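You operate a simulated robot arm through the tools that you are given. There is no shell and no other tool. Be economical: measure what you need, move in short steps, check, and stop when the job is done.

You are at the controls of a simulated robot arm. One attempt, no reset.

TASK
Warm the milk on MAX and fill the white mug to its line.
Fine: cream jug on the hot tray till the lamp is green; white and red button dark after; jug back on the hot tray. Set down upright: cream jug.
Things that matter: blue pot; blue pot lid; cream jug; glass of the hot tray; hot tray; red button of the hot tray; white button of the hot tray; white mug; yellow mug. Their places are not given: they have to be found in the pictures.

Only the result counts: the job must be done as asked and must still hold three seconds after the hand-in. Knocking over, shifting, dropping, spilling or breaking anything else fails it.

THE ROBOT
A 6-joint arm with a two-finger parallel gripper, fixed in place. Base frame: the origin is at the foot of the arm, x ahead of it, y to its left, z up; the work surface is at about z = 0.9. Lengths are in m, angles in rad, forces in N, time in s.
With the tool pointing down near the work surface it reaches from about 0.46 to 0.88 m from the base axis. Its first joint turns from -2.007 to 2.007 rad. Payload 4.2 kg.
Tool frame: the origin (TCP) lies between the finger pads and is the grasp point; the fingertips stand 0.023 m ahead of it; z points along the fingers, y is the line along which they close. The gripper opens to 0.094 m. The fingers are 0.038 m wide and 0.01 m thick; the gripper's body (0.054 by 0.096 m) begins 0.039 m behind the TCP.
Orientation is told as [roll, pitch, yaw] about the base's x, y, z axes, in that order, counted from this pose: with the fingers straight down and closing along the base's y, the tool's x points along the base's -x, its y along +y and its z along -z.

THE INTERFACE
- The arm moves only by the tool apply_moves. Its argument "rows" is a list of rows, each a list of 6 numbers: the shift along the tool's x, y, z in units of 40 mm (1.0 is 40 mm), then the turn, a rotation vector about the tool's x, y, z in units of 6 degrees (1.0 is 6 degrees). In form: [[dx, dy, dz, wx, wy, wz], ...]. A call has 1 to 8 rows; each row shifts and turns the commanded pose from where the row before left it, along the tool's axes as they then stand. "grip" is the finger opening in m, from 0 to 0.094, set as the call begins (left out, the last holds). A call with a number of a shift or a turn outside -1 to 1 is refused whole. Rows are played at 5 a second. More than 0.05 m and 0.15 rad between two rows, or a gripper value outside its range, and nothing of the call is played. A pose out of reach is approached as far as the arm can. The call stops where the force on the tool passes 40 N (or 10 N more than at its start, if that is more) or the arm is blocked; 0.2 s more then pass. The fingers move at their own pace (about 0.108 m/s each) and stop on an object; they squeeze with about 30 N. The grip force told is the motor's: it shows also when the fingers shut on nothing. Time passes only in rows, and 0.2 s behind the last, so rows that do not move let the fingers close. It gives the time, the measured TCP pose, the force on the tool (base axes), the opening and the grip force at its end, in the units of the frame above (readings bear some noise), with the torque about the TCP (base axes, N m) and any sound that the robot's microphone picked up.
- Cameras (640 x 400 px; columns grow to the right, rows downward): "scene" is fixed at [0.0497, -0.6475, 1.6633]; the picture's right is [0.59, -0.81, 0.00], its down [-0.51, -0.37, -0.78] and it looks along [0.63, 0.46, -0.63] (base axes); focal length 364 px, centre (320, 200). "wrist" rides on the gripper at [0.086, 0.016, -0.074] in the tool frame; the picture's right is [-0.18, 0.98, 0.00], its down [-0.58, -0.11, -0.81] and it looks along [-0.79, -0.15, 0.59] (tool axes); focal length 243 px, centre (320, 200).
- grab_frame(camera): a new picture of that camera. It takes no simulated time.
- move_column(by): slides the trunk up (or, below 0, down) by that many m; the arm rides with it, the base frame stays. It gives what a move gives, with no picture.
- point_at(camera, pixels): there is no depth. For up to 12 entries [column, row, z] of the newest picture of that camera ("zoom" is the newest enlarged one), the place [x, y] in the base frame at which the ray of that pixel passes the height z, good to about 0.002 m. It takes no simulated time.
- zoom(camera, box): a new picture of the part [left, top, right, bottom] of that camera's present view, enlarged. It takes no simulated time.
- sign_off(): hands the job in; it is judged then, once.

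Work in short steps. Measure before you move; look again where a grasp or a placing could have gone wrong, and mend it. You have 80 turns and 38 pictures in all, those below and enlarged ones among them. Open the gripper and draw the arm clear of the work before you hand the job in, unless the task says otherwise; then end with one line.

The tools are called after ">>>" by a JSON object that holds its "name" and its "arguments". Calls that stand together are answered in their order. apply_moves: Moves the arm, as the interface text tells. Its arguments: {"type":"object","properties":{"rows":{"type":"array","items":{"type":"array","items":{"type":"number"}}},"grip":{"type":"number"}},"required":["rows"]} The other tools are called the same way: move_column (by) slides the trunk up or down; grab_frame (camera) takes a picture; point_at (camera, pixels) gives the place at which the rays of pixels pass given heights; zoom (camera, box) takes an enlarged picture of a part of a camera's view; sign_off () hands the job in.

At the start:

```text
clock: 0.0
tcp_pos: [0.4447, 0.1786, 1.3306]
orientation: [0.001, 0.0, 0.002]
wrist_force: [0.7, 0.0, 0.2]
moment: [0.02, -0.01, 0.01]
gripper_width: 0.094
gripper_force: 0.0
trunk travel left (down, up): [-0.825, 0.165]
```

scene: 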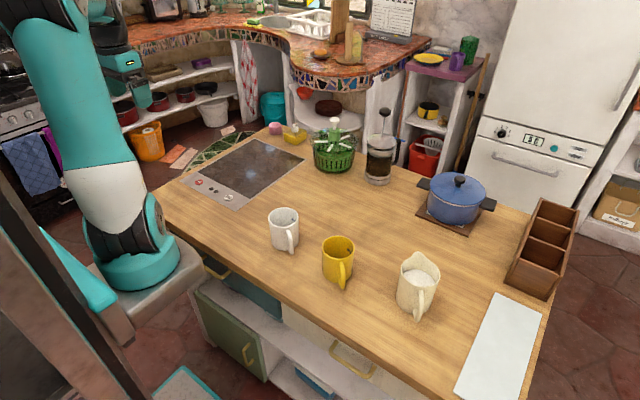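
wrist: 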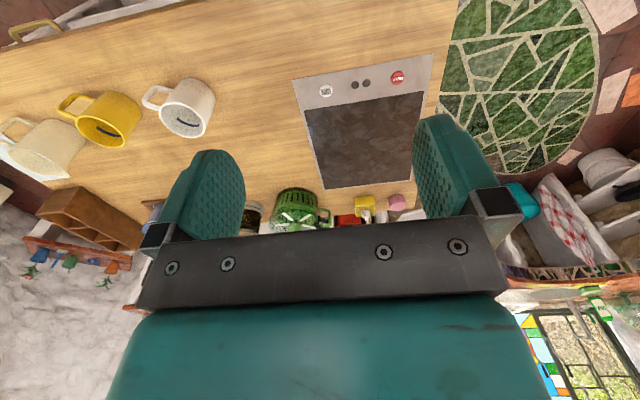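

The scene shows the hot tray at about (245,170), white mug (284,230), yellow mug (338,260), and cream jug (418,285). I'll zoom on the tray's controls and on the jug and mugs.

>>> {"name": "zoom", "arguments": {"camera": "scene", "box": [170, 120, 330, 220]}}

>>> {"name": "zoom", "arguments": {"camera": "scene", "box": [255, 195, 463, 325]}}

>>> {"name": "zoom", "arguments": {"camera": "wrist", "box": [280, 40, 460, 150]}}

```text
4.00 times, centred on (250, 170) of scene
```

zoom: 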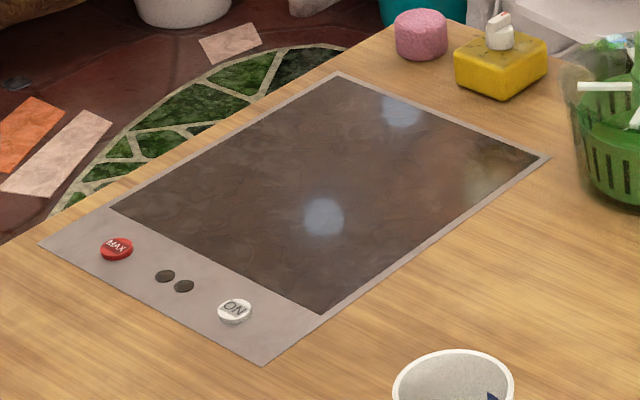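

```text
3.08 times, centred on (359, 260) of scene
```

zoom: 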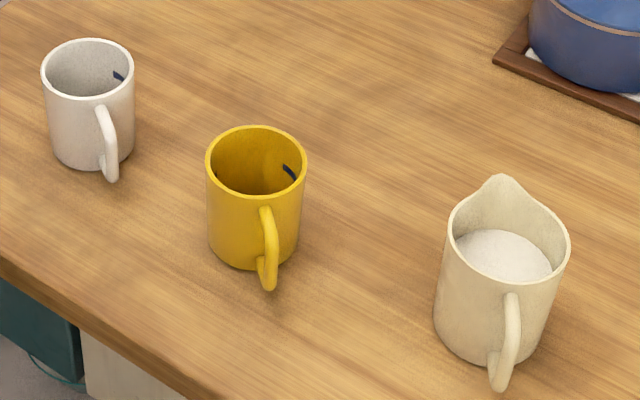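

```text
3.56 times, centred on (370, 95) of wrist
```

zoom: 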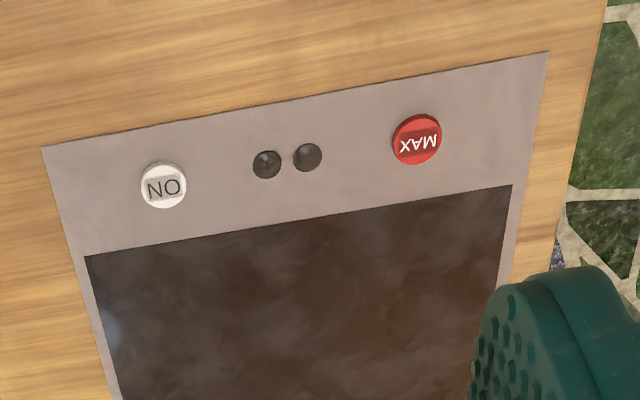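

I convert the key pixels to base coordinates: the buttons, glass corners, and the vessels' bases and rims.

>>> {"name": "point_at", "arguments": {"camera": "scene", "pixels": [[199.25, 182, 0.91], [228.75, 197.75, 0.91], [254.5, 138.75, 0.905], [307, 159.25, 0.905], [250, 198.75, 0.905], [197.5, 172, 0.905], [284.5, 250, 0.9], [284, 217, 0.99], [268.3, 217, 0.99], [298.9, 217, 0.99], [338.5, 283, 0.9], [338, 247, 0.99]]}}

>>> {"name": "point_at", "arguments": {"camera": "scene", "pixels": [[412, 313, 0.9], [396.5, 300, 0.9], [430, 310, 0.9], [420, 274, 1.02], [400.5, 270, 1.02], [439.5, 276, 1.02], [418, 253, 1.03], [418, 322, 0.92], [420, 292, 1.0], [417, 278, 0.98], [455, 225, 0.9], [335, 170, 0.9]]}}

>>> {"name": "point_at", "arguments": {"camera": "wrist", "pixels": [[326, 92, 0.91], [397.5, 78, 0.91], [320, 187, 0.905], [188, 137, 0.9], [208, 130, 0.9], [70, 187, 0.9]]}}

```text
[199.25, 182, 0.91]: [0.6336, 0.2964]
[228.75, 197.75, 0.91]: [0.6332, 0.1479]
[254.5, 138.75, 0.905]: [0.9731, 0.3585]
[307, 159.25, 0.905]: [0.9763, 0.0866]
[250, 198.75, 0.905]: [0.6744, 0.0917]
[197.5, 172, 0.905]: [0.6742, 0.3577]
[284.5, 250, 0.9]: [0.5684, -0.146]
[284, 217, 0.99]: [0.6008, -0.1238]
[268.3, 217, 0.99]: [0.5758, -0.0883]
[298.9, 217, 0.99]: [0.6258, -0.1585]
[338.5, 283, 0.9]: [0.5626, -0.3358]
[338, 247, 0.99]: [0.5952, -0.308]
```

```text
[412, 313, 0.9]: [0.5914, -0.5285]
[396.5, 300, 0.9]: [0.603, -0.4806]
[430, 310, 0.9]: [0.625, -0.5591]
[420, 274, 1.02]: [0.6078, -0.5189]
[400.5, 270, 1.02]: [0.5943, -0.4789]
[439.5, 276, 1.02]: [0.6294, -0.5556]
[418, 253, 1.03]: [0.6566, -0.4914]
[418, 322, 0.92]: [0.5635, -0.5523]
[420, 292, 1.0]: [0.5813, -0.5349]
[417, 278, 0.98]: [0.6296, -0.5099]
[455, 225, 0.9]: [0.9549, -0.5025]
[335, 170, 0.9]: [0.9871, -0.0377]
```

```text
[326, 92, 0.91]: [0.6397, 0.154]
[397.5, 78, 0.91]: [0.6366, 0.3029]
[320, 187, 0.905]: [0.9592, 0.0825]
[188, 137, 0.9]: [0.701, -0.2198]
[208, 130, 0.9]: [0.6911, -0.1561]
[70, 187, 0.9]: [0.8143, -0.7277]
```

Readings put the tray at x 0.674–0.975, y 0.09–0.36, with ON at about (0.635,0.15) and MAX at about (0.635,0.30). The jug is near (0.612,-0.517), with the spout heading about 30° and the handle behind it. I'll swing the arm over towards the jug and look with the wrist camera.

>>> {"name": "apply_moves", "arguments": {"rows": [[-0.2, -1, 0, 0, 0, 0], [-0.2, -1, 0, 0, 0, 0], [-0.2, -1, 0, 0, 0, 0], [-0.2, -1, 0, 0, 0, 0], [-0.2, -1, 0, 0, 0, 0], [-0.2, -1, 0, 0, 0, 0], [-0.2, -1, 0, 0, 0, 0], [-0.2, -1, 0, 0, 0, 0]]}}

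>>> {"name": "apply_moves", "arguments": {"rows": [[0, -1, 0.2, 0, 0, 0], [0, -1, 0.2, 0, 0, 0], [0, -1, 0.2, 0, 0, 0], [0, -1, 0.2, 0, 0, 0], [0, -1, 0.2, 0, 0, 0], [0, -1, 0.2, 0, 0, 0], [0, -1, 0.2, 0, 0, 0], [0, -1, 0.2, 0, 0, 0]]}}

>>> {"name": "apply_moves", "arguments": {"rows": [[0, 0, 0, 0, 0, -1], [0, 0, 0, 0, 0, -1], [0, 0, 0, 0, 0, -1], [0, 0, 0, 0, 0, -1], [0, 0, 0, 0, 0, -1]]}}

>>> {"name": "grab_frame", "arguments": {"camera": "wrist"}}

```text
clock: 1.8
tcp_pos: [0.5077, -0.1413, 1.331]
orientation: [0.0, -0.001, -0.001]
wrist_force: [-0.3, 0.1, 0.9]
moment: [-0.02, 0.01, 0.0]
gripper_width: 0.0941
gripper_force: 0.0
trunk travel left (down, up): [-0.825, 0.165]
```

```text
clock: 3.6
tcp_pos: [0.508, -0.4627, 1.2678]
orientation: [0.0, 0.0, -0.001]
wrist_force: [-0.1, 0.5, 0.3]
moment: [-0.04, 0.03, -0.03]
gripper_width: 0.094
gripper_force: 0.1
trunk travel left (down, up): [-0.825, 0.165]
```

```text
clock: 4.8
tcp_pos: [0.5084, -0.4614, 1.2669]
orientation: [0.0, -0.001, 0.526]
wrist_force: [0.2, -0.7, 1.0]
moment: [0.04, 0.02, 0.03]
gripper_width: 0.0939
gripper_force: 0.2
trunk travel left (down, up): [-0.825, 0.165]
```

```text
32 pictures are left
```

wrist: 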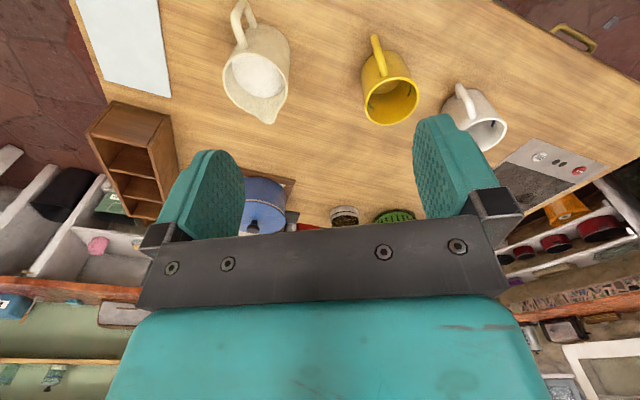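

The jug shows at (255,75) in the wrist view. I'll enlarge it for exact measurement.

>>> {"name": "zoom", "arguments": {"camera": "wrist", "box": [200, 0, 360, 130]}}

```text
3.08 times, centred on (280, 65) of wrist
```

zoom: 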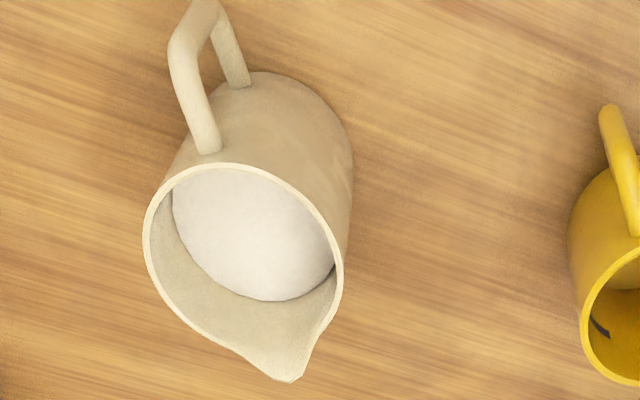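

Measuring rim edges (144,230),(343,268), handle (210,152), (188,40) and spout tip (290,380) in the enlarged view at candidate heights.

>>> {"name": "point_at", "arguments": {"camera": "zoom", "pixels": [[144, 230, 1.0], [144, 230, 1.03], [343, 265, 1.0], [343, 265, 1.03], [215, 163, 1.0], [215, 163, 1.03], [290, 380, 1.0], [290, 380, 1.03], [275, 71, 0.9], [352, 160, 0.9], [210, 150, 1.0], [178, 45, 1.0]]}}

>>> {"name": "zoom", "arguments": {"camera": "scene", "box": [370, 235, 466, 325]}}

```text
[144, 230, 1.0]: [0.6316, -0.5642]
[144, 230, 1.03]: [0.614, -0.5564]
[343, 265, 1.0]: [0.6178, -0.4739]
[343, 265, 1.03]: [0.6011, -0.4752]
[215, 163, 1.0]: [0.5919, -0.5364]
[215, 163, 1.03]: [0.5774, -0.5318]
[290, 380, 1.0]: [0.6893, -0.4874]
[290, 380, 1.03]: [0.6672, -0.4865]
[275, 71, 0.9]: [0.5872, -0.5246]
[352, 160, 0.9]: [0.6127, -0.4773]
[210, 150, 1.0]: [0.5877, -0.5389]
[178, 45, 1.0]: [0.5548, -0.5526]
```

```text
4.44 times, centred on (418, 280) of scene
```

zoom: 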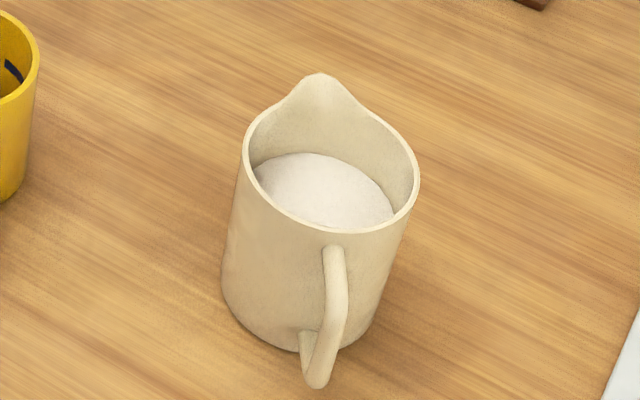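

Same features in the scene view: rim left (243,150), rim right (419,180), rim at handle (335,233), spout tip (320,73), base edges.

>>> {"name": "point_at", "arguments": {"camera": "zoom", "pixels": [[243, 150, 1.0], [243, 150, 1.03], [419, 180, 1.0], [419, 180, 1.03], [335, 233, 1.0], [335, 233, 1.03], [320, 73, 1.0], [320, 73, 1.03], [221, 285, 0.9], [285, 347, 0.9], [375, 322, 0.9], [340, 270, 0.99]]}}

```text
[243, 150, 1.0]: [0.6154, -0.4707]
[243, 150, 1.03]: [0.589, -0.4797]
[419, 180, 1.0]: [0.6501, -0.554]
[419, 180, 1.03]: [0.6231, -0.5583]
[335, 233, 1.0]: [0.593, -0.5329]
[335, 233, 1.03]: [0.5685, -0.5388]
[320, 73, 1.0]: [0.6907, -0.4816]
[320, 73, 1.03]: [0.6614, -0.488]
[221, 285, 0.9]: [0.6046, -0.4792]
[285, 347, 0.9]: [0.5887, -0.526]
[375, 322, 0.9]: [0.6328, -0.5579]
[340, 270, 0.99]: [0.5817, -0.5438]
```

Triangulation puts the jug rim at z≈1.003, outer diameter ≈0.09, and the axis at about (0.631,-0.514). The spout heading is ≈28°. That leaves too little room for a body grasp (0.094 opening), so I'll take the handle from behind with the tool pitched 45°. I go to a point behind the handle first.

>>> {"name": "apply_moves", "arguments": {"rows": [[0.334, -0.506, 0.8, 0, 0, 0.38], [0.334, -0.506, 0.8, 0, 0, 0], [0.334, -0.506, 0.8, 0, 0, 0], [0.334, -0.506, 0.8, 0, 0, 0], [0.334, -0.506, 0.8, 0, 0, 0]]}}

>>> {"name": "apply_moves", "arguments": {"rows": [[0, 0, 0, 0, -1, 0], [0, 0, 0, 0, -1, 0], [0, 0, 0, 0, -1, 0], [0, 0, 0, 0, -1, 0], [0, 0, 0, 0, -1, 0], [0, 0, 0, 0, -1, 0], [0, 0, 0, 0, -1, 0], [0, 0, 0, 0, -0.5, 0]]}}

>>> {"name": "grab_frame", "arguments": {"camera": "wrist"}}

```text
clock: 6.0
tcp_pos: [0.497, -0.5822, 1.107]
orientation: [-0.002, 0.003, 0.482]
wrist_force: [-0.7, -0.5, 0.1]
moment: [-0.01, -0.04, -0.02]
gripper_width: 0.094
gripper_force: 0.0
trunk travel left (down, up): [-0.825, 0.165]
```

```text
clock: 7.8
tcp_pos: [0.497, -0.582, 1.107]
orientation: [-0.001, -0.788, 0.482]
wrist_force: [0.4, 0.3, 0.2]
moment: [-0.02, -0.01, -0.01]
gripper_width: 0.0938
gripper_force: 0.1
trunk travel left (down, up): [-0.825, 0.165]
```

```text
29 pictures are left
```

wrist: 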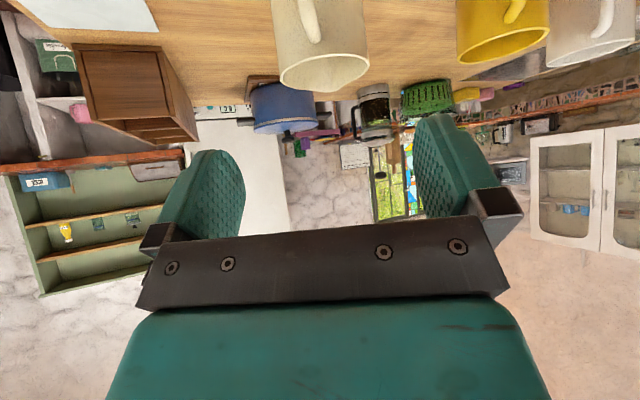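

The arm takes the 45° pitch well. The handle top appears at about (311,25); I'll zoom there and measure.

>>> {"name": "zoom", "arguments": {"camera": "wrist", "box": [256, 0, 384, 100]}}

>>> {"name": "point_at", "arguments": {"camera": "wrist", "pixels": [[313, 40, 0.985], [309, 20, 0.985], [307, 5, 0.985], [279, 75, 1.003], [368, 65, 1.003]]}}

```text
4.00 times, centred on (320, 50) of wrist
```

zoom: 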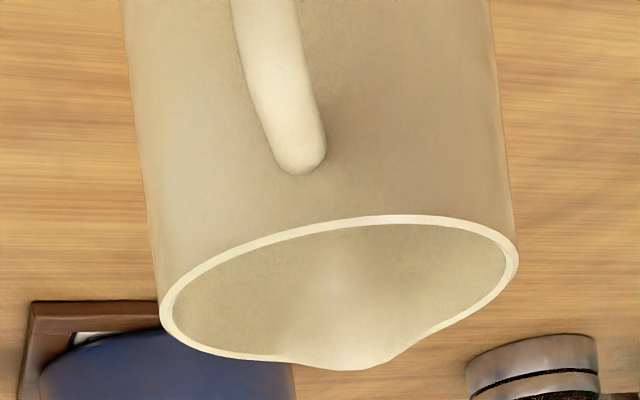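

```text
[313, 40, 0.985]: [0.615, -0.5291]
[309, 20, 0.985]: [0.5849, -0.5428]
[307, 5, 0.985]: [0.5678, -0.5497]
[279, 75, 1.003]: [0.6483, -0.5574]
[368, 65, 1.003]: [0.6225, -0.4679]
```

The handle's top attaches at about z 0.985 and the bar lies along heading ~28° behind the jug. I move down to 6 cm short of the grasp point (0.564,-0.551,0.953) and check from the scene camera.

>>> {"name": "apply_moves", "arguments": {"rows": [[0.478, -0.03, 0.842, 0, 0, 0], [0.478, -0.03, 0.842, 0, 0, 0], [0.478, -0.03, 0.842, 0, 0, 0]], "grip": 0.06}}

>>> {"name": "zoom", "arguments": {"camera": "scene", "box": [340, 220, 480, 320]}}

>>> {"name": "grab_frame", "arguments": {"camera": "wrist"}}

```text
clock: 8.6
tcp_pos: [0.5277, -0.571, 0.9941]
orientation: [-0.001, -0.785, 0.483]
wrist_force: [0.6, -0.2, 0.9]
moment: [-0.03, 0.0, -0.05]
gripper_width: 0.0602
gripper_force: 0.0
trunk travel left (down, up): [-0.825, 0.165]
```

```text
4.00 times, centred on (410, 270) of scene
```

zoom: 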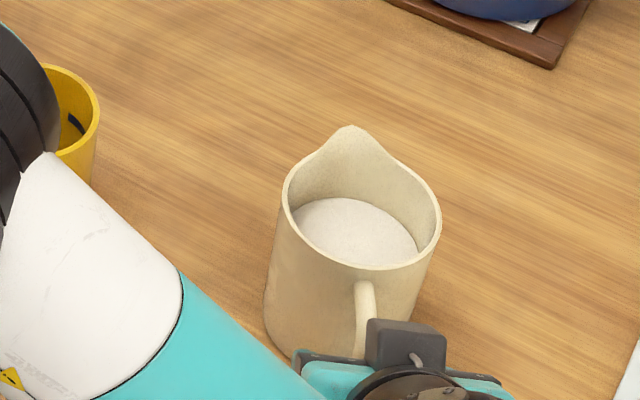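

```text
26 pictures are left
```

wrist: 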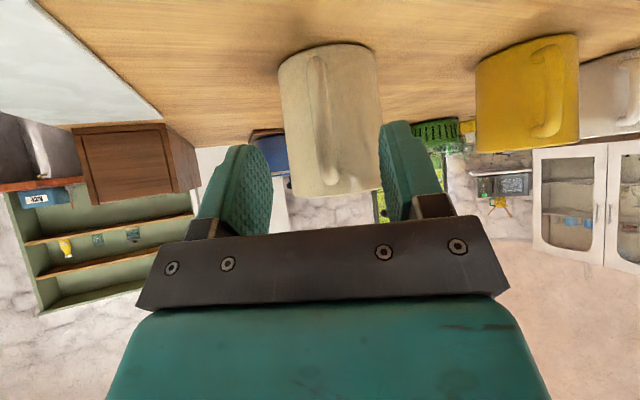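

In the wrist view the TCP projects to (320,182) and the approach line stays on column 320. The goal point lands at (320,108), and the handle bar there is centred at column ~319. The alignment is good, so I advance 6 cm along the tool and close.

>>> {"name": "apply_moves", "arguments": {"rows": [[0, 0, 0.5, 0, 0, 0], [0, 0, 0.5, 0, 0, 0], [0, 0, 0.4, 0, 0, 0]]}}

>>> {"name": "grab_frame", "arguments": {"camera": "wrist"}}

```text
clock: 9.4
tcp_pos: [0.5615, -0.5525, 0.9556]
orientation: [0.001, -0.785, 0.484]
wrist_force: [0.6, 0.4, 0.0]
moment: [0.03, 0.0, 0.02]
gripper_width: 0.0598
gripper_force: 0.0
trunk travel left (down, up): [-0.825, 0.165]
```

```text
25 pictures are left
```

wrist: 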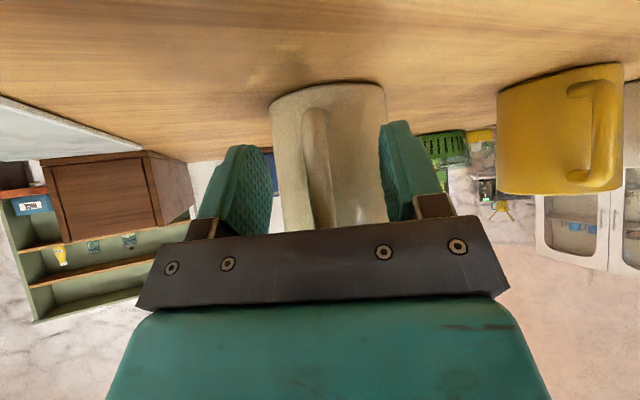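

The handle bar (width ~26 px, centre column ~320) sits right at the TCP pixel (320,182) at matching depth. Closing the fingers.

>>> {"name": "apply_moves", "arguments": {"rows": [[0, 0, 0, 0, 0, 0], [0, 0, 0, 0, 0, 0], [0, 0, 0, 0, 0, 0]], "grip": 0}}

```text
clock: 10.2
tcp_pos: [0.5625, -0.5537, 0.9546]
orientation: [0.0, -0.785, 0.484]
wrist_force: [0.5, 0.3, 0.7]
moment: [0.13, 0.05, 0.03]
gripper_width: 0.0118
gripper_force: 29.7
trunk travel left (down, up): [-0.825, 0.165]
```

Gripped the handle at 11.8 mm opening. Gentle test lift of ~12 mm straight up.

>>> {"name": "apply_moves", "arguments": {"rows": [[-0.07, 0, -0.07, 0, 0, 0], [-0.07, 0, -0.07, 0, 0, 0], [-0.07, 0, -0.07, 0, 0, 0], [0, 0, 0, 0, 0, 0]]}}

>>> {"name": "zoom", "arguments": {"camera": "scene", "box": [340, 220, 480, 320]}}

```text
clock: 11.2
tcp_pos: [0.5611, -0.5543, 0.9666]
orientation: [0.0, -0.784, 0.483]
wrist_force: [-0.7, -1.1, 1.5]
moment: [0.02, -0.03, 0.0]
gripper_width: 0.0113
gripper_force: 30.2
trunk travel left (down, up): [-0.825, 0.165]
```

```text
4.00 times, centred on (410, 270) of scene
```

zoom: 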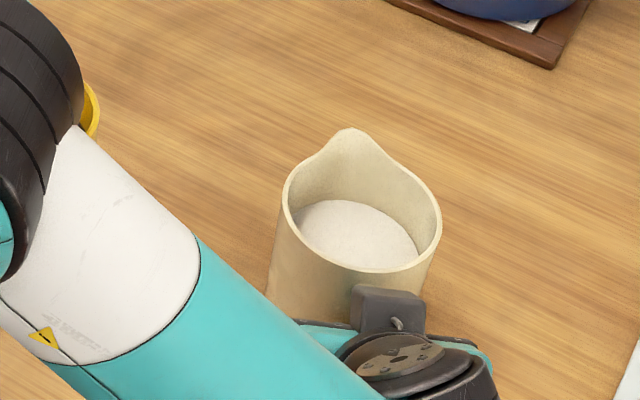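

The jug's spout tip is still at (347,128), and the force shows no load, so the jug did not lift. I'll look at the grasp.

>>> {"name": "grab_frame", "arguments": {"camera": "wrist"}}

```text
23 pictures are left
```

wrist: 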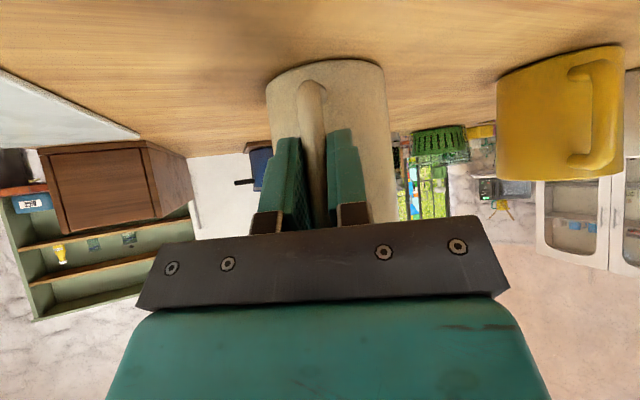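

The fingers slid up along the handle, with the handle's lower end now at row 85. I'll raise a few mm more and read the force to learn whether there is any hold.

>>> {"name": "apply_moves", "arguments": {"rows": [[-0.1, 0, -0.1, 0, 0, 0]]}}

>>> {"name": "apply_moves", "arguments": {"rows": [[-0.1, 0, -0.1, 0, 0, 0]]}}

>>> {"name": "zoom", "arguments": {"camera": "scene", "box": [340, 220, 480, 320]}}

```text
clock: 11.6
tcp_pos: [0.5609, -0.5532, 0.9714]
orientation: [0.002, -0.785, 0.483]
wrist_force: [0.4, 0.3, -6.0]
moment: [-0.16, 0.29, 0.03]
gripper_width: 0.0114
gripper_force: 29.9
trunk travel left (down, up): [-0.825, 0.165]
```

```text
clock: 12.0
tcp_pos: [0.562, -0.5532, 0.9785]
orientation: [0.002, -0.787, 0.481]
wrist_force: [-0.1, 0.1, -5.9]
moment: [-0.19, 0.32, -0.01]
gripper_width: 0.0114
gripper_force: 29.6
trunk travel left (down, up): [-0.825, 0.165]
```

```text
4.00 times, centred on (410, 270) of scene
```

zoom: 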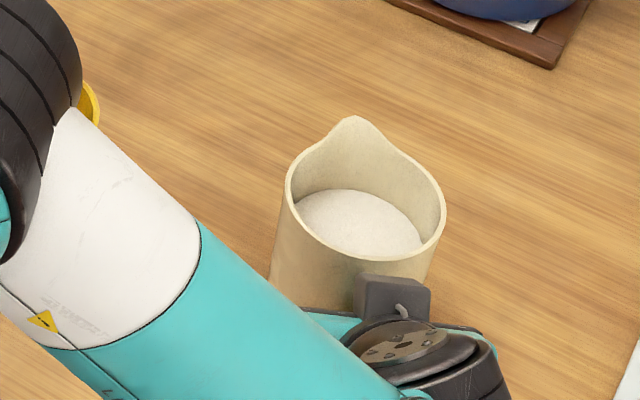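

Now the jug is carried: −6 N and 0.35 N·m, and the spout tip moved up to (352,117). I lift slowly by ~6 cm and check the tilt.

>>> {"name": "apply_moves", "arguments": {"rows": [[-0.2, 0, -0.2, 0, 0, 0], [-0.3, 0, -0.3, 0, 0, 0], [-0.3, 0, -0.3, 0, 0, 0], [-0.3, 0, -0.3, 0, 0, 0], [-0.2, 0, -0.2, 0, 0, 0]]}}

>>> {"name": "grab_frame", "arguments": {"camera": "scene"}}

```text
clock: 13.2
tcp_pos: [0.5606, -0.5532, 1.0525]
orientation: [0.001, -0.786, 0.481]
wrist_force: [0.8, -0.3, -5.7]
moment: [-0.18, 0.29, -0.02]
gripper_width: 0.0114
gripper_force: 30.2
trunk travel left (down, up): [-0.825, 0.165]
```

```text
21 pictures are left
```

scene: 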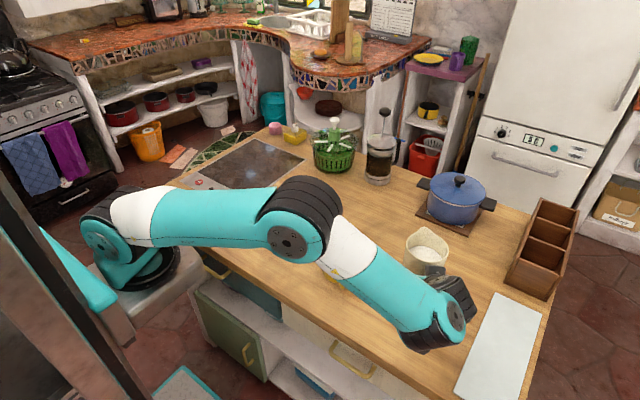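

The jug is held level and the load is steady. I raise the trunk 0.10 m so that jug and elbow clear the mugs on the way to the tray.

>>> {"name": "move_column", "arguments": {"by": 0.1}}

```text
clock: 14.5
tcp_pos: [0.5613, -0.5539, 1.152]
orientation: [0.003, -0.786, 0.484]
wrist_force: [0.5, -0.4, -6.1]
moment: [-0.19, 0.3, 0.01]
gripper_width: 0.0119
gripper_force: 29.8
trunk travel left (down, up): [-0.925, 0.065]
```

Load is steady at −6 N. I carry the jug in a straight line towards the tray (TCP target ≈ (0.75,0.183)), keeping the height and heading.

>>> {"name": "apply_moves", "arguments": {"rows": [[-0.15, 0.236, 0.15, 0, 0, 0], [-0.3, 0.471, 0.3, 0, 0, 0], [-0.45, 0.707, 0.45, 0, 0, 0], [-0.45, 0.707, 0.45, 0, 0, 0], [-0.45, 0.707, 0.45, 0, 0, 0], [-0.45, 0.707, 0.45, 0, 0, 0], [-0.45, 0.707, 0.45, 0, 0, 0], [-0.45, 0.707, 0.45, 0, 0, 0]]}}

>>> {"name": "apply_moves", "arguments": {"rows": [[-0.45, 0.707, 0.45, 0, 0, 0], [-0.45, 0.707, 0.45, 0, 0, 0], [-0.45, 0.707, 0.45, 0, 0, 0], [-0.45, 0.707, 0.45, 0, 0, 0], [-0.45, 0.707, 0.45, 0, 0, 0], [-0.45, 0.707, 0.45, 0, 0, 0], [-0.45, 0.707, 0.45, 0, 0, 0], [-0.45, 0.707, 0.45, 0, 0, 0]]}}

>>> {"name": "apply_moves", "arguments": {"rows": [[-0.45, 0.707, 0.45, 0, 0, 0], [-0.45, 0.707, 0.45, 0, 0, 0], [-0.45, 0.707, 0.45, 0, 0, 0], [-0.45, 0.707, 0.45, 0, 0, 0], [-0.3, 0.471, 0.3, 0, 0, 0], [-0.15, 0.236, 0.15, 0, 0, 0], [0, 0, 0, 0, 0, 0]]}}

>>> {"name": "grab_frame", "arguments": {"camera": "scene"}}

```text
clock: 16.3
tcp_pos: [0.6265, -0.2936, 1.1529]
orientation: [0.0, -0.787, 0.483]
wrist_force: [0.0, -0.3, -5.1]
moment: [-0.18, 0.33, -0.04]
gripper_width: 0.0115
gripper_force: 29.7
trunk travel left (down, up): [-0.925, 0.065]
```

```text
clock: 18.1
tcp_pos: [0.7015, -0.001, 1.1521]
orientation: [0.003, -0.785, 0.479]
wrist_force: [-0.7, -0.9, -6.2]
moment: [-0.15, 0.28, -0.02]
gripper_width: 0.0116
gripper_force: 29.7
trunk travel left (down, up): [-0.925, 0.065]
```

```text
clock: 19.7
tcp_pos: [0.7479, 0.1863, 1.1531]
orientation: [0.0, -0.784, 0.482]
wrist_force: [0.3, 0.0, -6.1]
moment: [-0.18, 0.3, 0.0]
gripper_width: 0.0115
gripper_force: 29.5
trunk travel left (down, up): [-0.925, 0.065]
```

```text
20 pictures are left
```

scene: 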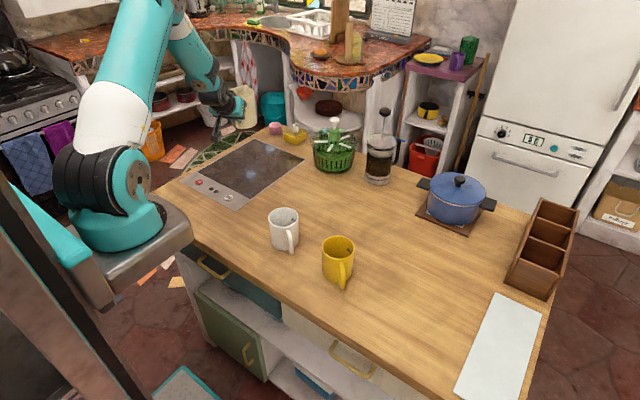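

The jug hangs over the tray at about (235,105) and the mugs are undisturbed. I lower ~0.155 m to just above the glass.

>>> {"name": "apply_moves", "arguments": {"rows": [[0.45, 0, 0.45, 0, 0, 0], [0.6, 0, 0.6, 0, 0, 0], [0.6, 0, 0.6, 0, 0, 0], [0.5, 0, 0.5, 0, 0, 0], [0.4, 0, 0.4, 0, 0, 0], [0.2, 0, 0.2, 0, 0, 0]]}}

>>> {"name": "zoom", "arguments": {"camera": "scene", "box": [170, 80, 330, 210]}}

```text
clock: 21.1
tcp_pos: [0.7493, 0.1848, 0.9973]
orientation: [0.0, -0.786, 0.484]
wrist_force: [-0.4, 0.4, -4.7]
moment: [-0.16, 0.31, 0.02]
gripper_width: 0.0113
gripper_force: 29.9
trunk travel left (down, up): [-0.925, 0.065]
```

```text
3.08 times, centred on (250, 145) of scene
```

zoom: 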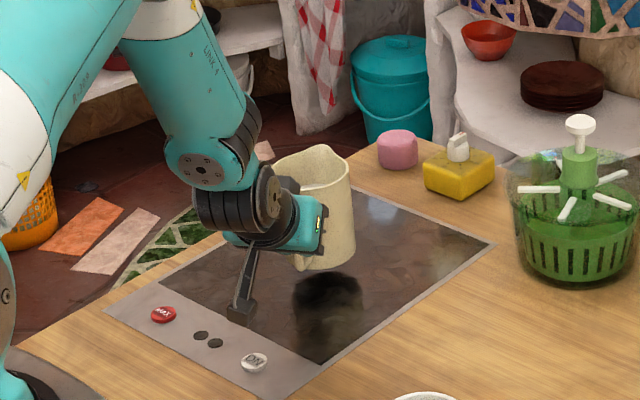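

The jug hovers over the glass (its dark reflection is at (325,295)). I lower in small steps, watching the load.

>>> {"name": "apply_moves", "arguments": {"rows": [[0.08, 0, 0.08, 0, 0, 0], [0.08, 0, 0.08, 0, 0, 0], [0.08, 0, 0.08, 0, 0, 0], [0, 0, 0, 0, 0, 0]]}}

>>> {"name": "apply_moves", "arguments": {"rows": [[0.05, 0, 0.05, 0, 0, 0], [0.05, 0, 0.05, 0, 0, 0], [0, 0, 0, 0, 0, 0]]}}

>>> {"name": "apply_moves", "arguments": {"rows": [[0.04, 0, 0.04, 0, 0, 0], [0.04, 0, 0.04, 0, 0, 0], [0, 0, 0, 0, 0, 0]]}}

```text
clock: 22.1
tcp_pos: [0.7488, 0.1847, 0.983]
orientation: [0.0, -0.786, 0.484]
wrist_force: [-0.1, 0.0, -5.5]
moment: [-0.19, 0.34, 0.01]
gripper_width: 0.0113
gripper_force: 30.1
trunk travel left (down, up): [-0.925, 0.065]
```

```text
clock: 22.9
tcp_pos: [0.7482, 0.1846, 0.977]
orientation: [0.0, -0.787, 0.483]
wrist_force: [0.4, -0.8, -5.6]
moment: [-0.21, 0.3, 0.02]
gripper_width: 0.0116
gripper_force: 29.5
trunk travel left (down, up): [-0.925, 0.065]
```

```text
clock: 23.7
tcp_pos: [0.7489, 0.1849, 0.9727]
orientation: [0.0, -0.786, 0.484]
wrist_force: [-0.2, 0.0, -6.3]
moment: [-0.2, 0.29, 0.04]
gripper_width: 0.0116
gripper_force: 30.1
trunk travel left (down, up): [-0.925, 0.065]
```

Still fully carried at z 0.973. I continue with 2 mm steps.

>>> {"name": "apply_moves", "arguments": {"rows": [[0.04, 0, 0.04, 0, 0, 0], [0, 0, 0, 0, 0, 0]]}}

>>> {"name": "apply_moves", "arguments": {"rows": [[0.04, 0, 0.04, 0, 0, 0], [0, 0, 0, 0, 0, 0]]}}

>>> {"name": "apply_moves", "arguments": {"rows": [[0.03, 0, 0.03, 0, 0, 0], [0, 0, 0, 0, 0, 0]]}}

```text
clock: 24.3
tcp_pos: [0.7489, 0.1844, 0.9698]
orientation: [0.0, -0.785, 0.483]
wrist_force: [0.5, -0.9, -5.6]
moment: [-0.15, 0.3, -0.02]
gripper_width: 0.0115
gripper_force: 29.7
trunk travel left (down, up): [-0.925, 0.065]
```

```text
clock: 24.9
tcp_pos: [0.7482, 0.1846, 0.9683]
orientation: [-0.001, -0.785, 0.483]
wrist_force: [0.6, 0.7, -4.7]
moment: [-0.12, 0.28, 0.03]
gripper_width: 0.0113
gripper_force: 30.5
trunk travel left (down, up): [-0.925, 0.065]
```

```text
clock: 25.5
tcp_pos: [0.7486, 0.1839, 0.9681]
orientation: [0.0, -0.788, 0.483]
wrist_force: [-1.4, -1.1, 1.3]
moment: [0.13, -0.3, -0.03]
gripper_width: 0.0116
gripper_force: 29.6
trunk travel left (down, up): [-0.925, 0.065]
```

The load went from −4.7 to +1.3 N, so the jug stands on the glass at TCP z≈0.968. I open the fingers and check before withdrawing.

>>> {"name": "apply_moves", "arguments": {"rows": [[0, 0, 0, 0, 0, 0], [0, 0, 0, 0, 0, 0]], "grip": 0.06}}

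>>> {"name": "apply_moves", "arguments": {"rows": [[0, 0, -0.5, 0, 0, 0], [0, 0, -1, 0, 0, 0], [0, 0, -1, 0, 0, 0], [0, 0, -1, 0, 0, 0]]}}

>>> {"name": "grab_frame", "arguments": {"camera": "wrist"}}

```text
clock: 26.1
tcp_pos: [0.7492, 0.1851, 0.9673]
orientation: [0.0, -0.784, 0.482]
wrist_force: [0.1, -0.1, -0.4]
moment: [0.01, 0.0, -0.01]
gripper_width: 0.0599
gripper_force: 0.2
trunk travel left (down, up): [-0.925, 0.065]
```

```text
clock: 27.1
tcp_pos: [0.6604, 0.139, 1.0658]
orientation: [0.0, -0.785, 0.482]
wrist_force: [1.4, 0.6, -0.2]
moment: [-0.04, 0.02, 0.02]
gripper_width: 0.0599
gripper_force: 0.0
trunk travel left (down, up): [-0.925, 0.065]
```

```text
18 pictures are left
```

wrist: 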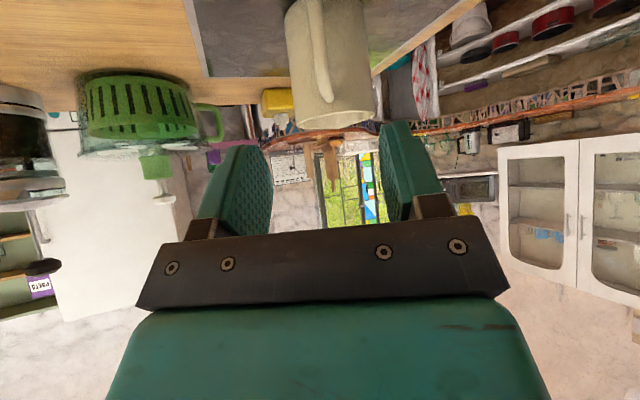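

The jug stands upright on the glass. I back off, bring the tool upright, close the fingers and turn yaw to zero for pressing the buttons.

>>> {"name": "apply_moves", "arguments": {"rows": [[0, 0, -1, 0, 0.5, 0], [0, 0, 0, 0, 1, 0], [0, 0, 0, 0, 1, 0], [0, 0, 0, 0, 1, 0], [0, 0, 0, 0, 1, 0], [0, 0, 0, 0, 1, 0], [0, 0, 0, 0, 1, 0], [0, 0, 0, 0, 1, 0]], "grip": 0}}

>>> {"name": "apply_moves", "arguments": {"rows": [[0, 0, 0, 0, 0, 1], [0, 0, 0, 0, 0, 1], [0, 0, 0, 0, 0, 1], [0, 0, 0, 0, 0, 1], [0, 0, 0, 0, 0, 0.6]]}}

>>> {"name": "grab_frame", "arguments": {"camera": "wrist"}}

```text
clock: 28.9
tcp_pos: [0.6348, 0.1259, 1.0949]
orientation: [0.0, 0.002, 0.485]
wrist_force: [-0.3, -0.4, 0.6]
moment: [-0.02, 0.0, -0.04]
gripper_width: 0.0
gripper_force: 30.3
trunk travel left (down, up): [-0.925, 0.065]
```

```text
clock: 30.1
tcp_pos: [0.6363, 0.1258, 1.094]
orientation: [0.0, 0.0, 0.001]
wrist_force: [0.1, -0.1, 0.7]
moment: [0.01, 0.02, -0.05]
gripper_width: 0.0
gripper_force: 30.5
trunk travel left (down, up): [-0.925, 0.065]
```

```text
17 pictures are left
```

wrist: 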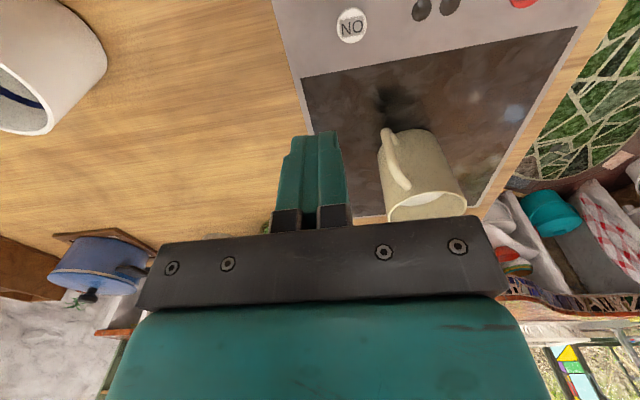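

ON is at (351,26), lamps at (421,10),(451,5). I measure them here for an exact press position.

>>> {"name": "point_at", "arguments": {"camera": "wrist", "pixels": [[351, 26, 0.908], [421, 10, 0.902], [451, 5, 0.902], [312, 130, 0.902], [394, 130, 0.97]]}}

```text
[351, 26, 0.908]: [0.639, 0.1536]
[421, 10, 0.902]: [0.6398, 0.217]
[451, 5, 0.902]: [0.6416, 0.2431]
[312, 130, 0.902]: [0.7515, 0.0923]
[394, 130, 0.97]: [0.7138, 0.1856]
```

ON centre ≈ (0.637,0.152). I move over it and lower to about 6 mm above.

>>> {"name": "apply_moves", "arguments": {"rows": [[0, 0.33, 0.3, 0, 0, 0], [0, 0.32, 0.6, 0, 0, 0], [0, 0, 0.8, 0, 0, 0], [0, 0, 0.8, 0, 0, 0], [0, 0, 0.8, 0, 0, 0], [0, 0, 0.5, 0, 0, 0]]}}

>>> {"name": "apply_moves", "arguments": {"rows": [[0, 0, 0.1, 0, 0, 0], [0, 0, 0.1, 0, 0, 0], [0, 0, 0.05, 0, 0, 0]]}}

```text
clock: 31.5
tcp_pos: [0.6362, 0.1531, 0.9422]
orientation: [0.0, -0.001, 0.002]
wrist_force: [-0.5, 0.4, -0.7]
moment: [-0.03, -0.01, -0.03]
gripper_width: 0.0
gripper_force: 30.0
trunk travel left (down, up): [-0.925, 0.065]
```

```text
clock: 32.3
tcp_pos: [0.6355, 0.1522, 0.9315]
orientation: [0.001, 0.0, 0.002]
wrist_force: [-0.1, 0.2, -0.8]
moment: [-0.02, 0.02, -0.05]
gripper_width: 0.0
gripper_force: 30.1
trunk travel left (down, up): [-0.925, 0.065]
```

No contact yet at fingertip z≈0.9085. I continue in 1–2 mm steps.

>>> {"name": "apply_moves", "arguments": {"rows": [[0, 0, 0.04, 0, 0, 0], [0, 0, 0.04, 0, 0, 0]]}}

>>> {"name": "apply_moves", "arguments": {"rows": [[0, 0, 0.04, 0, 0, 0], [0, 0, 0.03, 0, 0, 0]]}}

```text
clock: 32.9
tcp_pos: [0.6359, 0.1508, 0.9298]
orientation: [-0.001, -0.001, 0.001]
wrist_force: [-0.3, 0.5, -0.9]
moment: [-0.03, 0.05, 0.03]
gripper_width: 0.0
gripper_force: 30.3
trunk travel left (down, up): [-0.925, 0.065]
```

```text
clock: 33.5
tcp_pos: [0.6362, 0.1509, 0.926]
orientation: [0.0, -0.001, 0.003]
wrist_force: [-0.3, -0.7, 1.9]
moment: [-0.01, -0.05, -0.03]
gripper_width: 0.0
gripper_force: 29.4
trunk travel left (down, up): [-0.925, 0.065]
heard: click
```

A click was heard at z≈0.926. I lift 3 cm, shift to above MAX (0.636,0.300) and look at the lamps.

>>> {"name": "apply_moves", "arguments": {"rows": [[0, 0, -0.75, 0, 0, 0], [0, 0.93, 0, 0, 0, 0], [0, 0.93, 0, 0, 0, 0], [0, 0.93, 0, 0, 0, 0], [0, 0.93, 0, 0, 0, 0]]}}

>>> {"name": "zoom", "arguments": {"camera": "scene", "box": [170, 110, 330, 210]}}

```text
clock: 34.7
tcp_pos: [0.6352, 0.3001, 0.9575]
orientation: [0.001, 0.0, 0.003]
wrist_force: [0.1, -0.1, -0.2]
moment: [-0.02, 0.01, 0.0]
gripper_width: 0.0
gripper_force: 29.6
trunk travel left (down, up): [-0.925, 0.065]
```

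```text
4.00 times, centred on (250, 160) of scene
```

zoom: 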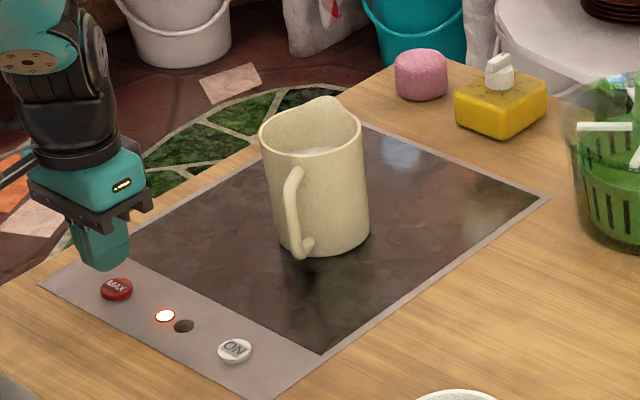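

The lamp next to MAX glows orange after ON. Now I press MAX: down 25 mm, then fine steps to a click at ~0.926.

>>> {"name": "apply_moves", "arguments": {"rows": [[0, 0, 0.4, 0, 0, 0], [0, 0, 0.25, 0, 0, 0], [0, 0, 0.05, 0, 0, 0]]}}

>>> {"name": "apply_moves", "arguments": {"rows": [[0, 0, 0.04, 0, 0, 0], [0, 0, 0.04, 0, 0, 0]]}}

```text
clock: 35.5
tcp_pos: [0.6364, 0.3014, 0.9289]
orientation: [0.0, 0.001, 0.002]
wrist_force: [0.0, -0.2, 0.5]
moment: [0.0, 0.02, 0.0]
gripper_width: 0.0002
gripper_force: 30.6
trunk travel left (down, up): [-0.925, 0.065]
```

```text
clock: 36.1
tcp_pos: [0.6356, 0.3007, 0.9256]
orientation: [-0.001, 0.001, 0.001]
wrist_force: [-0.5, 1.6, 3.5]
moment: [0.03, -0.01, 0.0]
gripper_width: 0.0001
gripper_force: 30.0
trunk travel left (down, up): [-0.925, 0.065]
heard: click
```

A second click. I lift, move back over ON, wait a few seconds and look at the lamps.

>>> {"name": "apply_moves", "arguments": {"rows": [[0, 0, -0.8, 0, 0, 0], [0, -0.93, 0, 0, 0, 0], [0, -0.93, 0, 0, 0, 0], [0, -0.93, 0, 0, 0, 0], [0, -0.93, 0, 0, 0, 0], [0, 0, 0, 0, 0, 0]]}}

>>> {"name": "zoom", "arguments": {"camera": "scene", "box": [170, 110, 330, 210]}}

```text
clock: 37.5
tcp_pos: [0.6344, 0.1517, 0.9558]
orientation: [0.001, 0.001, 0.001]
wrist_force: [-0.3, -0.3, 0.9]
moment: [0.03, 0.01, 0.0]
gripper_width: 0.0
gripper_force: 30.4
trunk travel left (down, up): [-0.925, 0.065]
```

```text
4.00 times, centred on (250, 160) of scene
```

zoom: 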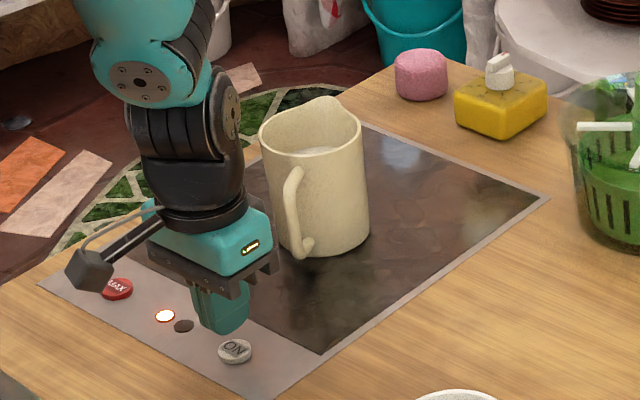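

The lamp is still orange. I rise for an unshaded view and wait several seconds.

>>> {"name": "apply_moves", "arguments": {"rows": [[0.5, -1, -1, 0, 0, 0], [0.5, -1, -1, 0, 0, 0], [0, 0, 0, 0, 0, 0], [0, 0, 0, 0, 0, 0], [0, 0, 0, 0, 0, 0], [0, 0, 0, 0, 0, 0], [0, 0, 0, 0, 0, 0], [0, 0, 0, 0, 0, 0]]}}

>>> {"name": "apply_moves", "arguments": {"rows": [[0, 0, 0, 0, 0, 0], [0, 0, 0, 0, 0, 0], [0, 0, 0, 0, 0, 0], [0, 0, 0, 0, 0, 0], [0, 0, 0, 0, 0, 0], [0, 0, 0, 0, 0, 0], [0, 0, 0, 0, 0, 0], [0, 0, 0, 0, 0, 0]]}}

>>> {"name": "zoom", "arguments": {"camera": "scene", "box": [180, 150, 276, 210]}}

```text
refused: row 1 steps farther than a row can; nothing moved
```

```text
clock: 39.3
tcp_pos: [0.6359, 0.1525, 0.9555]
orientation: [-0.001, 0.0, 0.001]
wrist_force: [0.2, 0.9, 0.1]
moment: [-0.01, 0.01, 0.03]
gripper_width: 0.0001
gripper_force: 30.2
trunk travel left (down, up): [-0.925, 0.065]
```

```text
6.67 times, centred on (228, 180) of scene
```

zoom: 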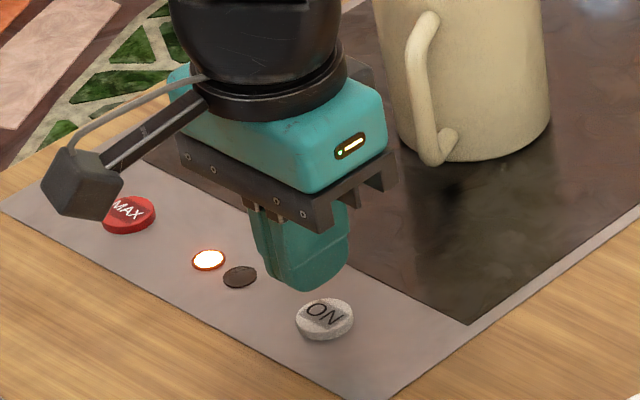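

One row was too long and was refused, while the other call only waited. The lamp is still orange at (208,260). I move aside and wait longer before looking again.

>>> {"name": "apply_moves", "arguments": {"rows": [[0.3, -0.7, -0.7, 0, 0, 0], [0.3, -0.7, -0.7, 0, 0, 0], [0, 0, 0, 0, 0, 0], [0, 0, 0, 0, 0, 0], [0, 0, 0, 0, 0, 0], [0, 0, 0, 0, 0, 0], [0, 0, 0, 0, 0, 0], [0, 0, 0, 0, 0, 0]]}}

>>> {"name": "apply_moves", "arguments": {"rows": [[0, 0, 0, 0, 0, 0], [0, 0, 0, 0, 0, 0], [0, 0, 0, 0, 0, 0], [0, 0, 0, 0, 0, 0], [0, 0, 0, 0, 0, 0], [0, 0, 0, 0, 0, 0], [0, 0, 0, 0, 0, 0], [0, 0, 0, 0, 0, 0]]}}

>>> {"name": "apply_moves", "arguments": {"rows": [[0, 0, 0, 0, 0, 0], [0, 0, 0, 0, 0, 0], [0, 0, 0, 0, 0, 0], [0, 0, 0, 0, 0, 0], [0, 0, 0, 0, 0, 0], [0, 0, 0, 0, 0, 0], [0, 0, 0, 0, 0, 0], [0, 0, 0, 0, 0, 0]]}}

>>> {"name": "zoom", "arguments": {"camera": "scene", "box": [180, 150, 276, 210]}}

```text
clock: 41.1
tcp_pos: [0.6124, 0.0963, 1.0117]
orientation: [0.0, 0.0, 0.001]
wrist_force: [-0.2, 0.0, 0.5]
moment: [0.05, -0.02, 0.0]
gripper_width: 0.0
gripper_force: 30.2
trunk travel left (down, up): [-0.925, 0.065]
```

```text
clock: 42.9
tcp_pos: [0.6128, 0.0966, 1.0128]
orientation: [0.0, 0.0, 0.001]
wrist_force: [0.3, -0.3, 0.2]
moment: [-0.01, 0.02, 0.02]
gripper_width: 0.0002
gripper_force: 29.9
trunk travel left (down, up): [-0.925, 0.065]
```

```text
clock: 44.7
tcp_pos: [0.6119, 0.0963, 1.0133]
orientation: [0.0, 0.001, 0.002]
wrist_force: [0.6, 0.0, 0.1]
moment: [0.03, -0.02, -0.02]
gripper_width: 0.0
gripper_force: 30.2
trunk travel left (down, up): [-0.925, 0.065]
```

```text
6.67 times, centred on (228, 180) of scene
```

zoom: 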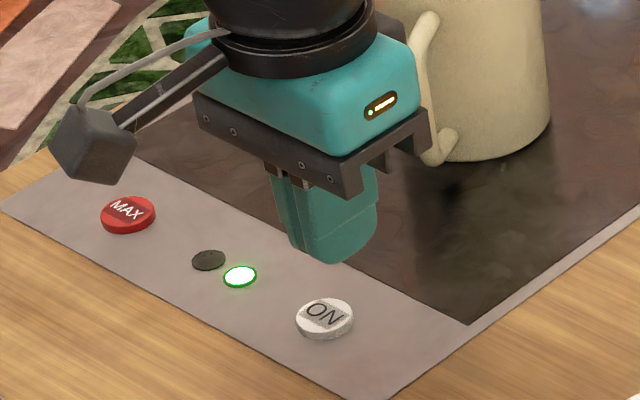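

The lamp is green at (240,277). Now I go back over ON and press it to switch off.

>>> {"name": "apply_moves", "arguments": {"rows": [[-0.3, 0.69, 0.5, 0, 0, 0], [-0.3, 0.69, 0.5, 0, 0, 0], [0, 0, 0.6, 0, 0, 0], [0, 0, 0.5, 0, 0, 0]]}}

>>> {"name": "apply_moves", "arguments": {"rows": [[0, 0, 0.04, 0, 0, 0], [0, 0, 0.04, 0, 0, 0]]}}

```text
clock: 45.7
tcp_pos: [0.636, 0.1512, 0.9283]
orientation: [0.0, 0.0, 0.002]
wrist_force: [1.4, 0.6, 0.3]
moment: [0.01, 0.01, 0.0]
gripper_width: 0.0004
gripper_force: 30.6
trunk travel left (down, up): [-0.925, 0.065]
```

```text
clock: 46.3
tcp_pos: [0.6358, 0.15, 0.9257]
orientation: [-0.001, -0.001, 0.004]
wrist_force: [-1.4, -0.4, 2.6]
moment: [0.0, -0.02, -0.03]
gripper_width: 0.0
gripper_force: 29.7
trunk travel left (down, up): [-0.925, 0.065]
heard: click
```

Clicked. I lift aside and look at the lamps and buttons.

>>> {"name": "apply_moves", "arguments": {"rows": [[0, 0, -0.9, 0, 0, 0], [0.3, -0.7, -0.7, 0, 0, 0], [0.3, -0.7, -0.5, 0, 0, 0]]}}

>>> {"name": "zoom", "arguments": {"camera": "scene", "box": [180, 150, 276, 210]}}

```text
clock: 47.1
tcp_pos: [0.6117, 0.0954, 1.009]
orientation: [0.002, 0.001, 0.002]
wrist_force: [0.0, 0.5, 0.4]
moment: [-0.03, 0.01, -0.01]
gripper_width: 0.0002
gripper_force: 29.5
trunk travel left (down, up): [-0.925, 0.065]
```

```text
6.67 times, centred on (228, 180) of scene
```

zoom: 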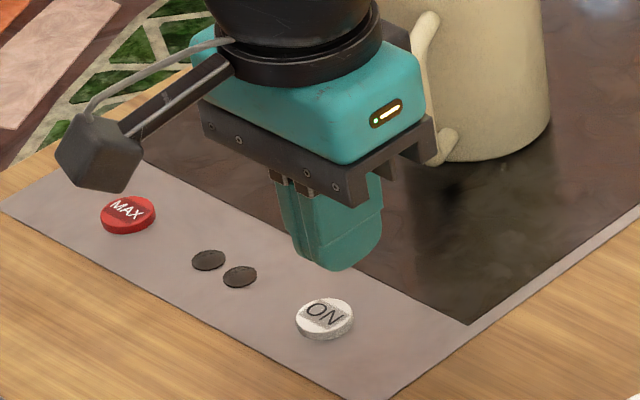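

Both lamps are dark. I take one tight look at the two buttons themselves, to see whether either is still lit.

>>> {"name": "zoom", "arguments": {"camera": "scene", "box": [190, 172, 238, 204]}}

```text
12.50 times, centred on (214, 188) of scene
```

zoom: 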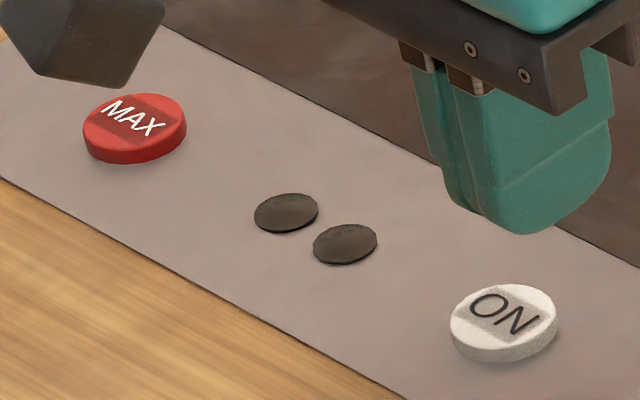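

Both buttons look unlit here, but MAX may latch on its own. I press MAX once more and compare with this reference view, going over at height and then down to the click.

>>> {"name": "apply_moves", "arguments": {"rows": [[-0.3, 0.9, 0, 0, 0, 0], [-0.3, 0.9, 0, 0, 0, 0], [0, 0.9, 0, 0, 0, 0], [0, 0.9, 0, 0, 0, 0], [0, 0.9, 0.3, 0, 0, 0], [0, 0.6, 0.6, 0, 0, 0], [0, 0, 0.7, 0, 0, 0], [0, 0, 0.4, 0, 0, 0]]}}

>>> {"name": "apply_moves", "arguments": {"rows": [[0, 0, 0.05, 0, 0, 0], [0, 0, 0.04, 0, 0, 0]]}}

```text
clock: 48.9
tcp_pos: [0.6359, 0.2979, 0.9299]
orientation: [-0.001, 0.0, 0.0]
wrist_force: [-1.3, 0.0, 0.0]
moment: [-0.04, -0.02, -0.02]
gripper_width: 0.0001
gripper_force: 29.7
trunk travel left (down, up): [-0.925, 0.065]
```

```text
clock: 49.5
tcp_pos: [0.6349, 0.2983, 0.9263]
orientation: [0.0, 0.0, 0.003]
wrist_force: [-0.4, 0.5, 2.3]
moment: [0.01, 0.04, -0.01]
gripper_width: 0.0001
gripper_force: 30.2
trunk travel left (down, up): [-0.925, 0.065]
heard: click
```

Click. I go back to the same viewing pose and compare.

>>> {"name": "apply_moves", "arguments": {"rows": [[0, 0, -0.9, 0, 0, 0], [0, -0.6, -0.8, 0, 0, 0], [0, -0.9, -0.35, 0, 0, 0], [0, -0.9, 0, 0, 0, 0], [0, -0.9, 0, 0, 0, 0], [0.3, -0.9, 0, 0, 0, 0], [0.3, -0.87, 0, 0, 0, 0]]}}

>>> {"name": "zoom", "arguments": {"camera": "scene", "box": [190, 172, 238, 204]}}

```text
clock: 51.1
tcp_pos: [0.612, 0.0953, 1.0088]
orientation: [0.002, 0.0, 0.003]
wrist_force: [-0.8, -0.2, 0.0]
moment: [0.0, 0.02, 0.02]
gripper_width: 0.0002
gripper_force: 29.4
trunk travel left (down, up): [-0.925, 0.065]
```

```text
12.50 times, centred on (214, 188) of scene
```

zoom: 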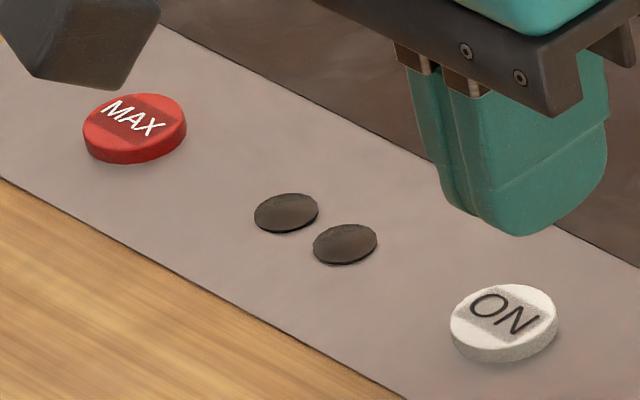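

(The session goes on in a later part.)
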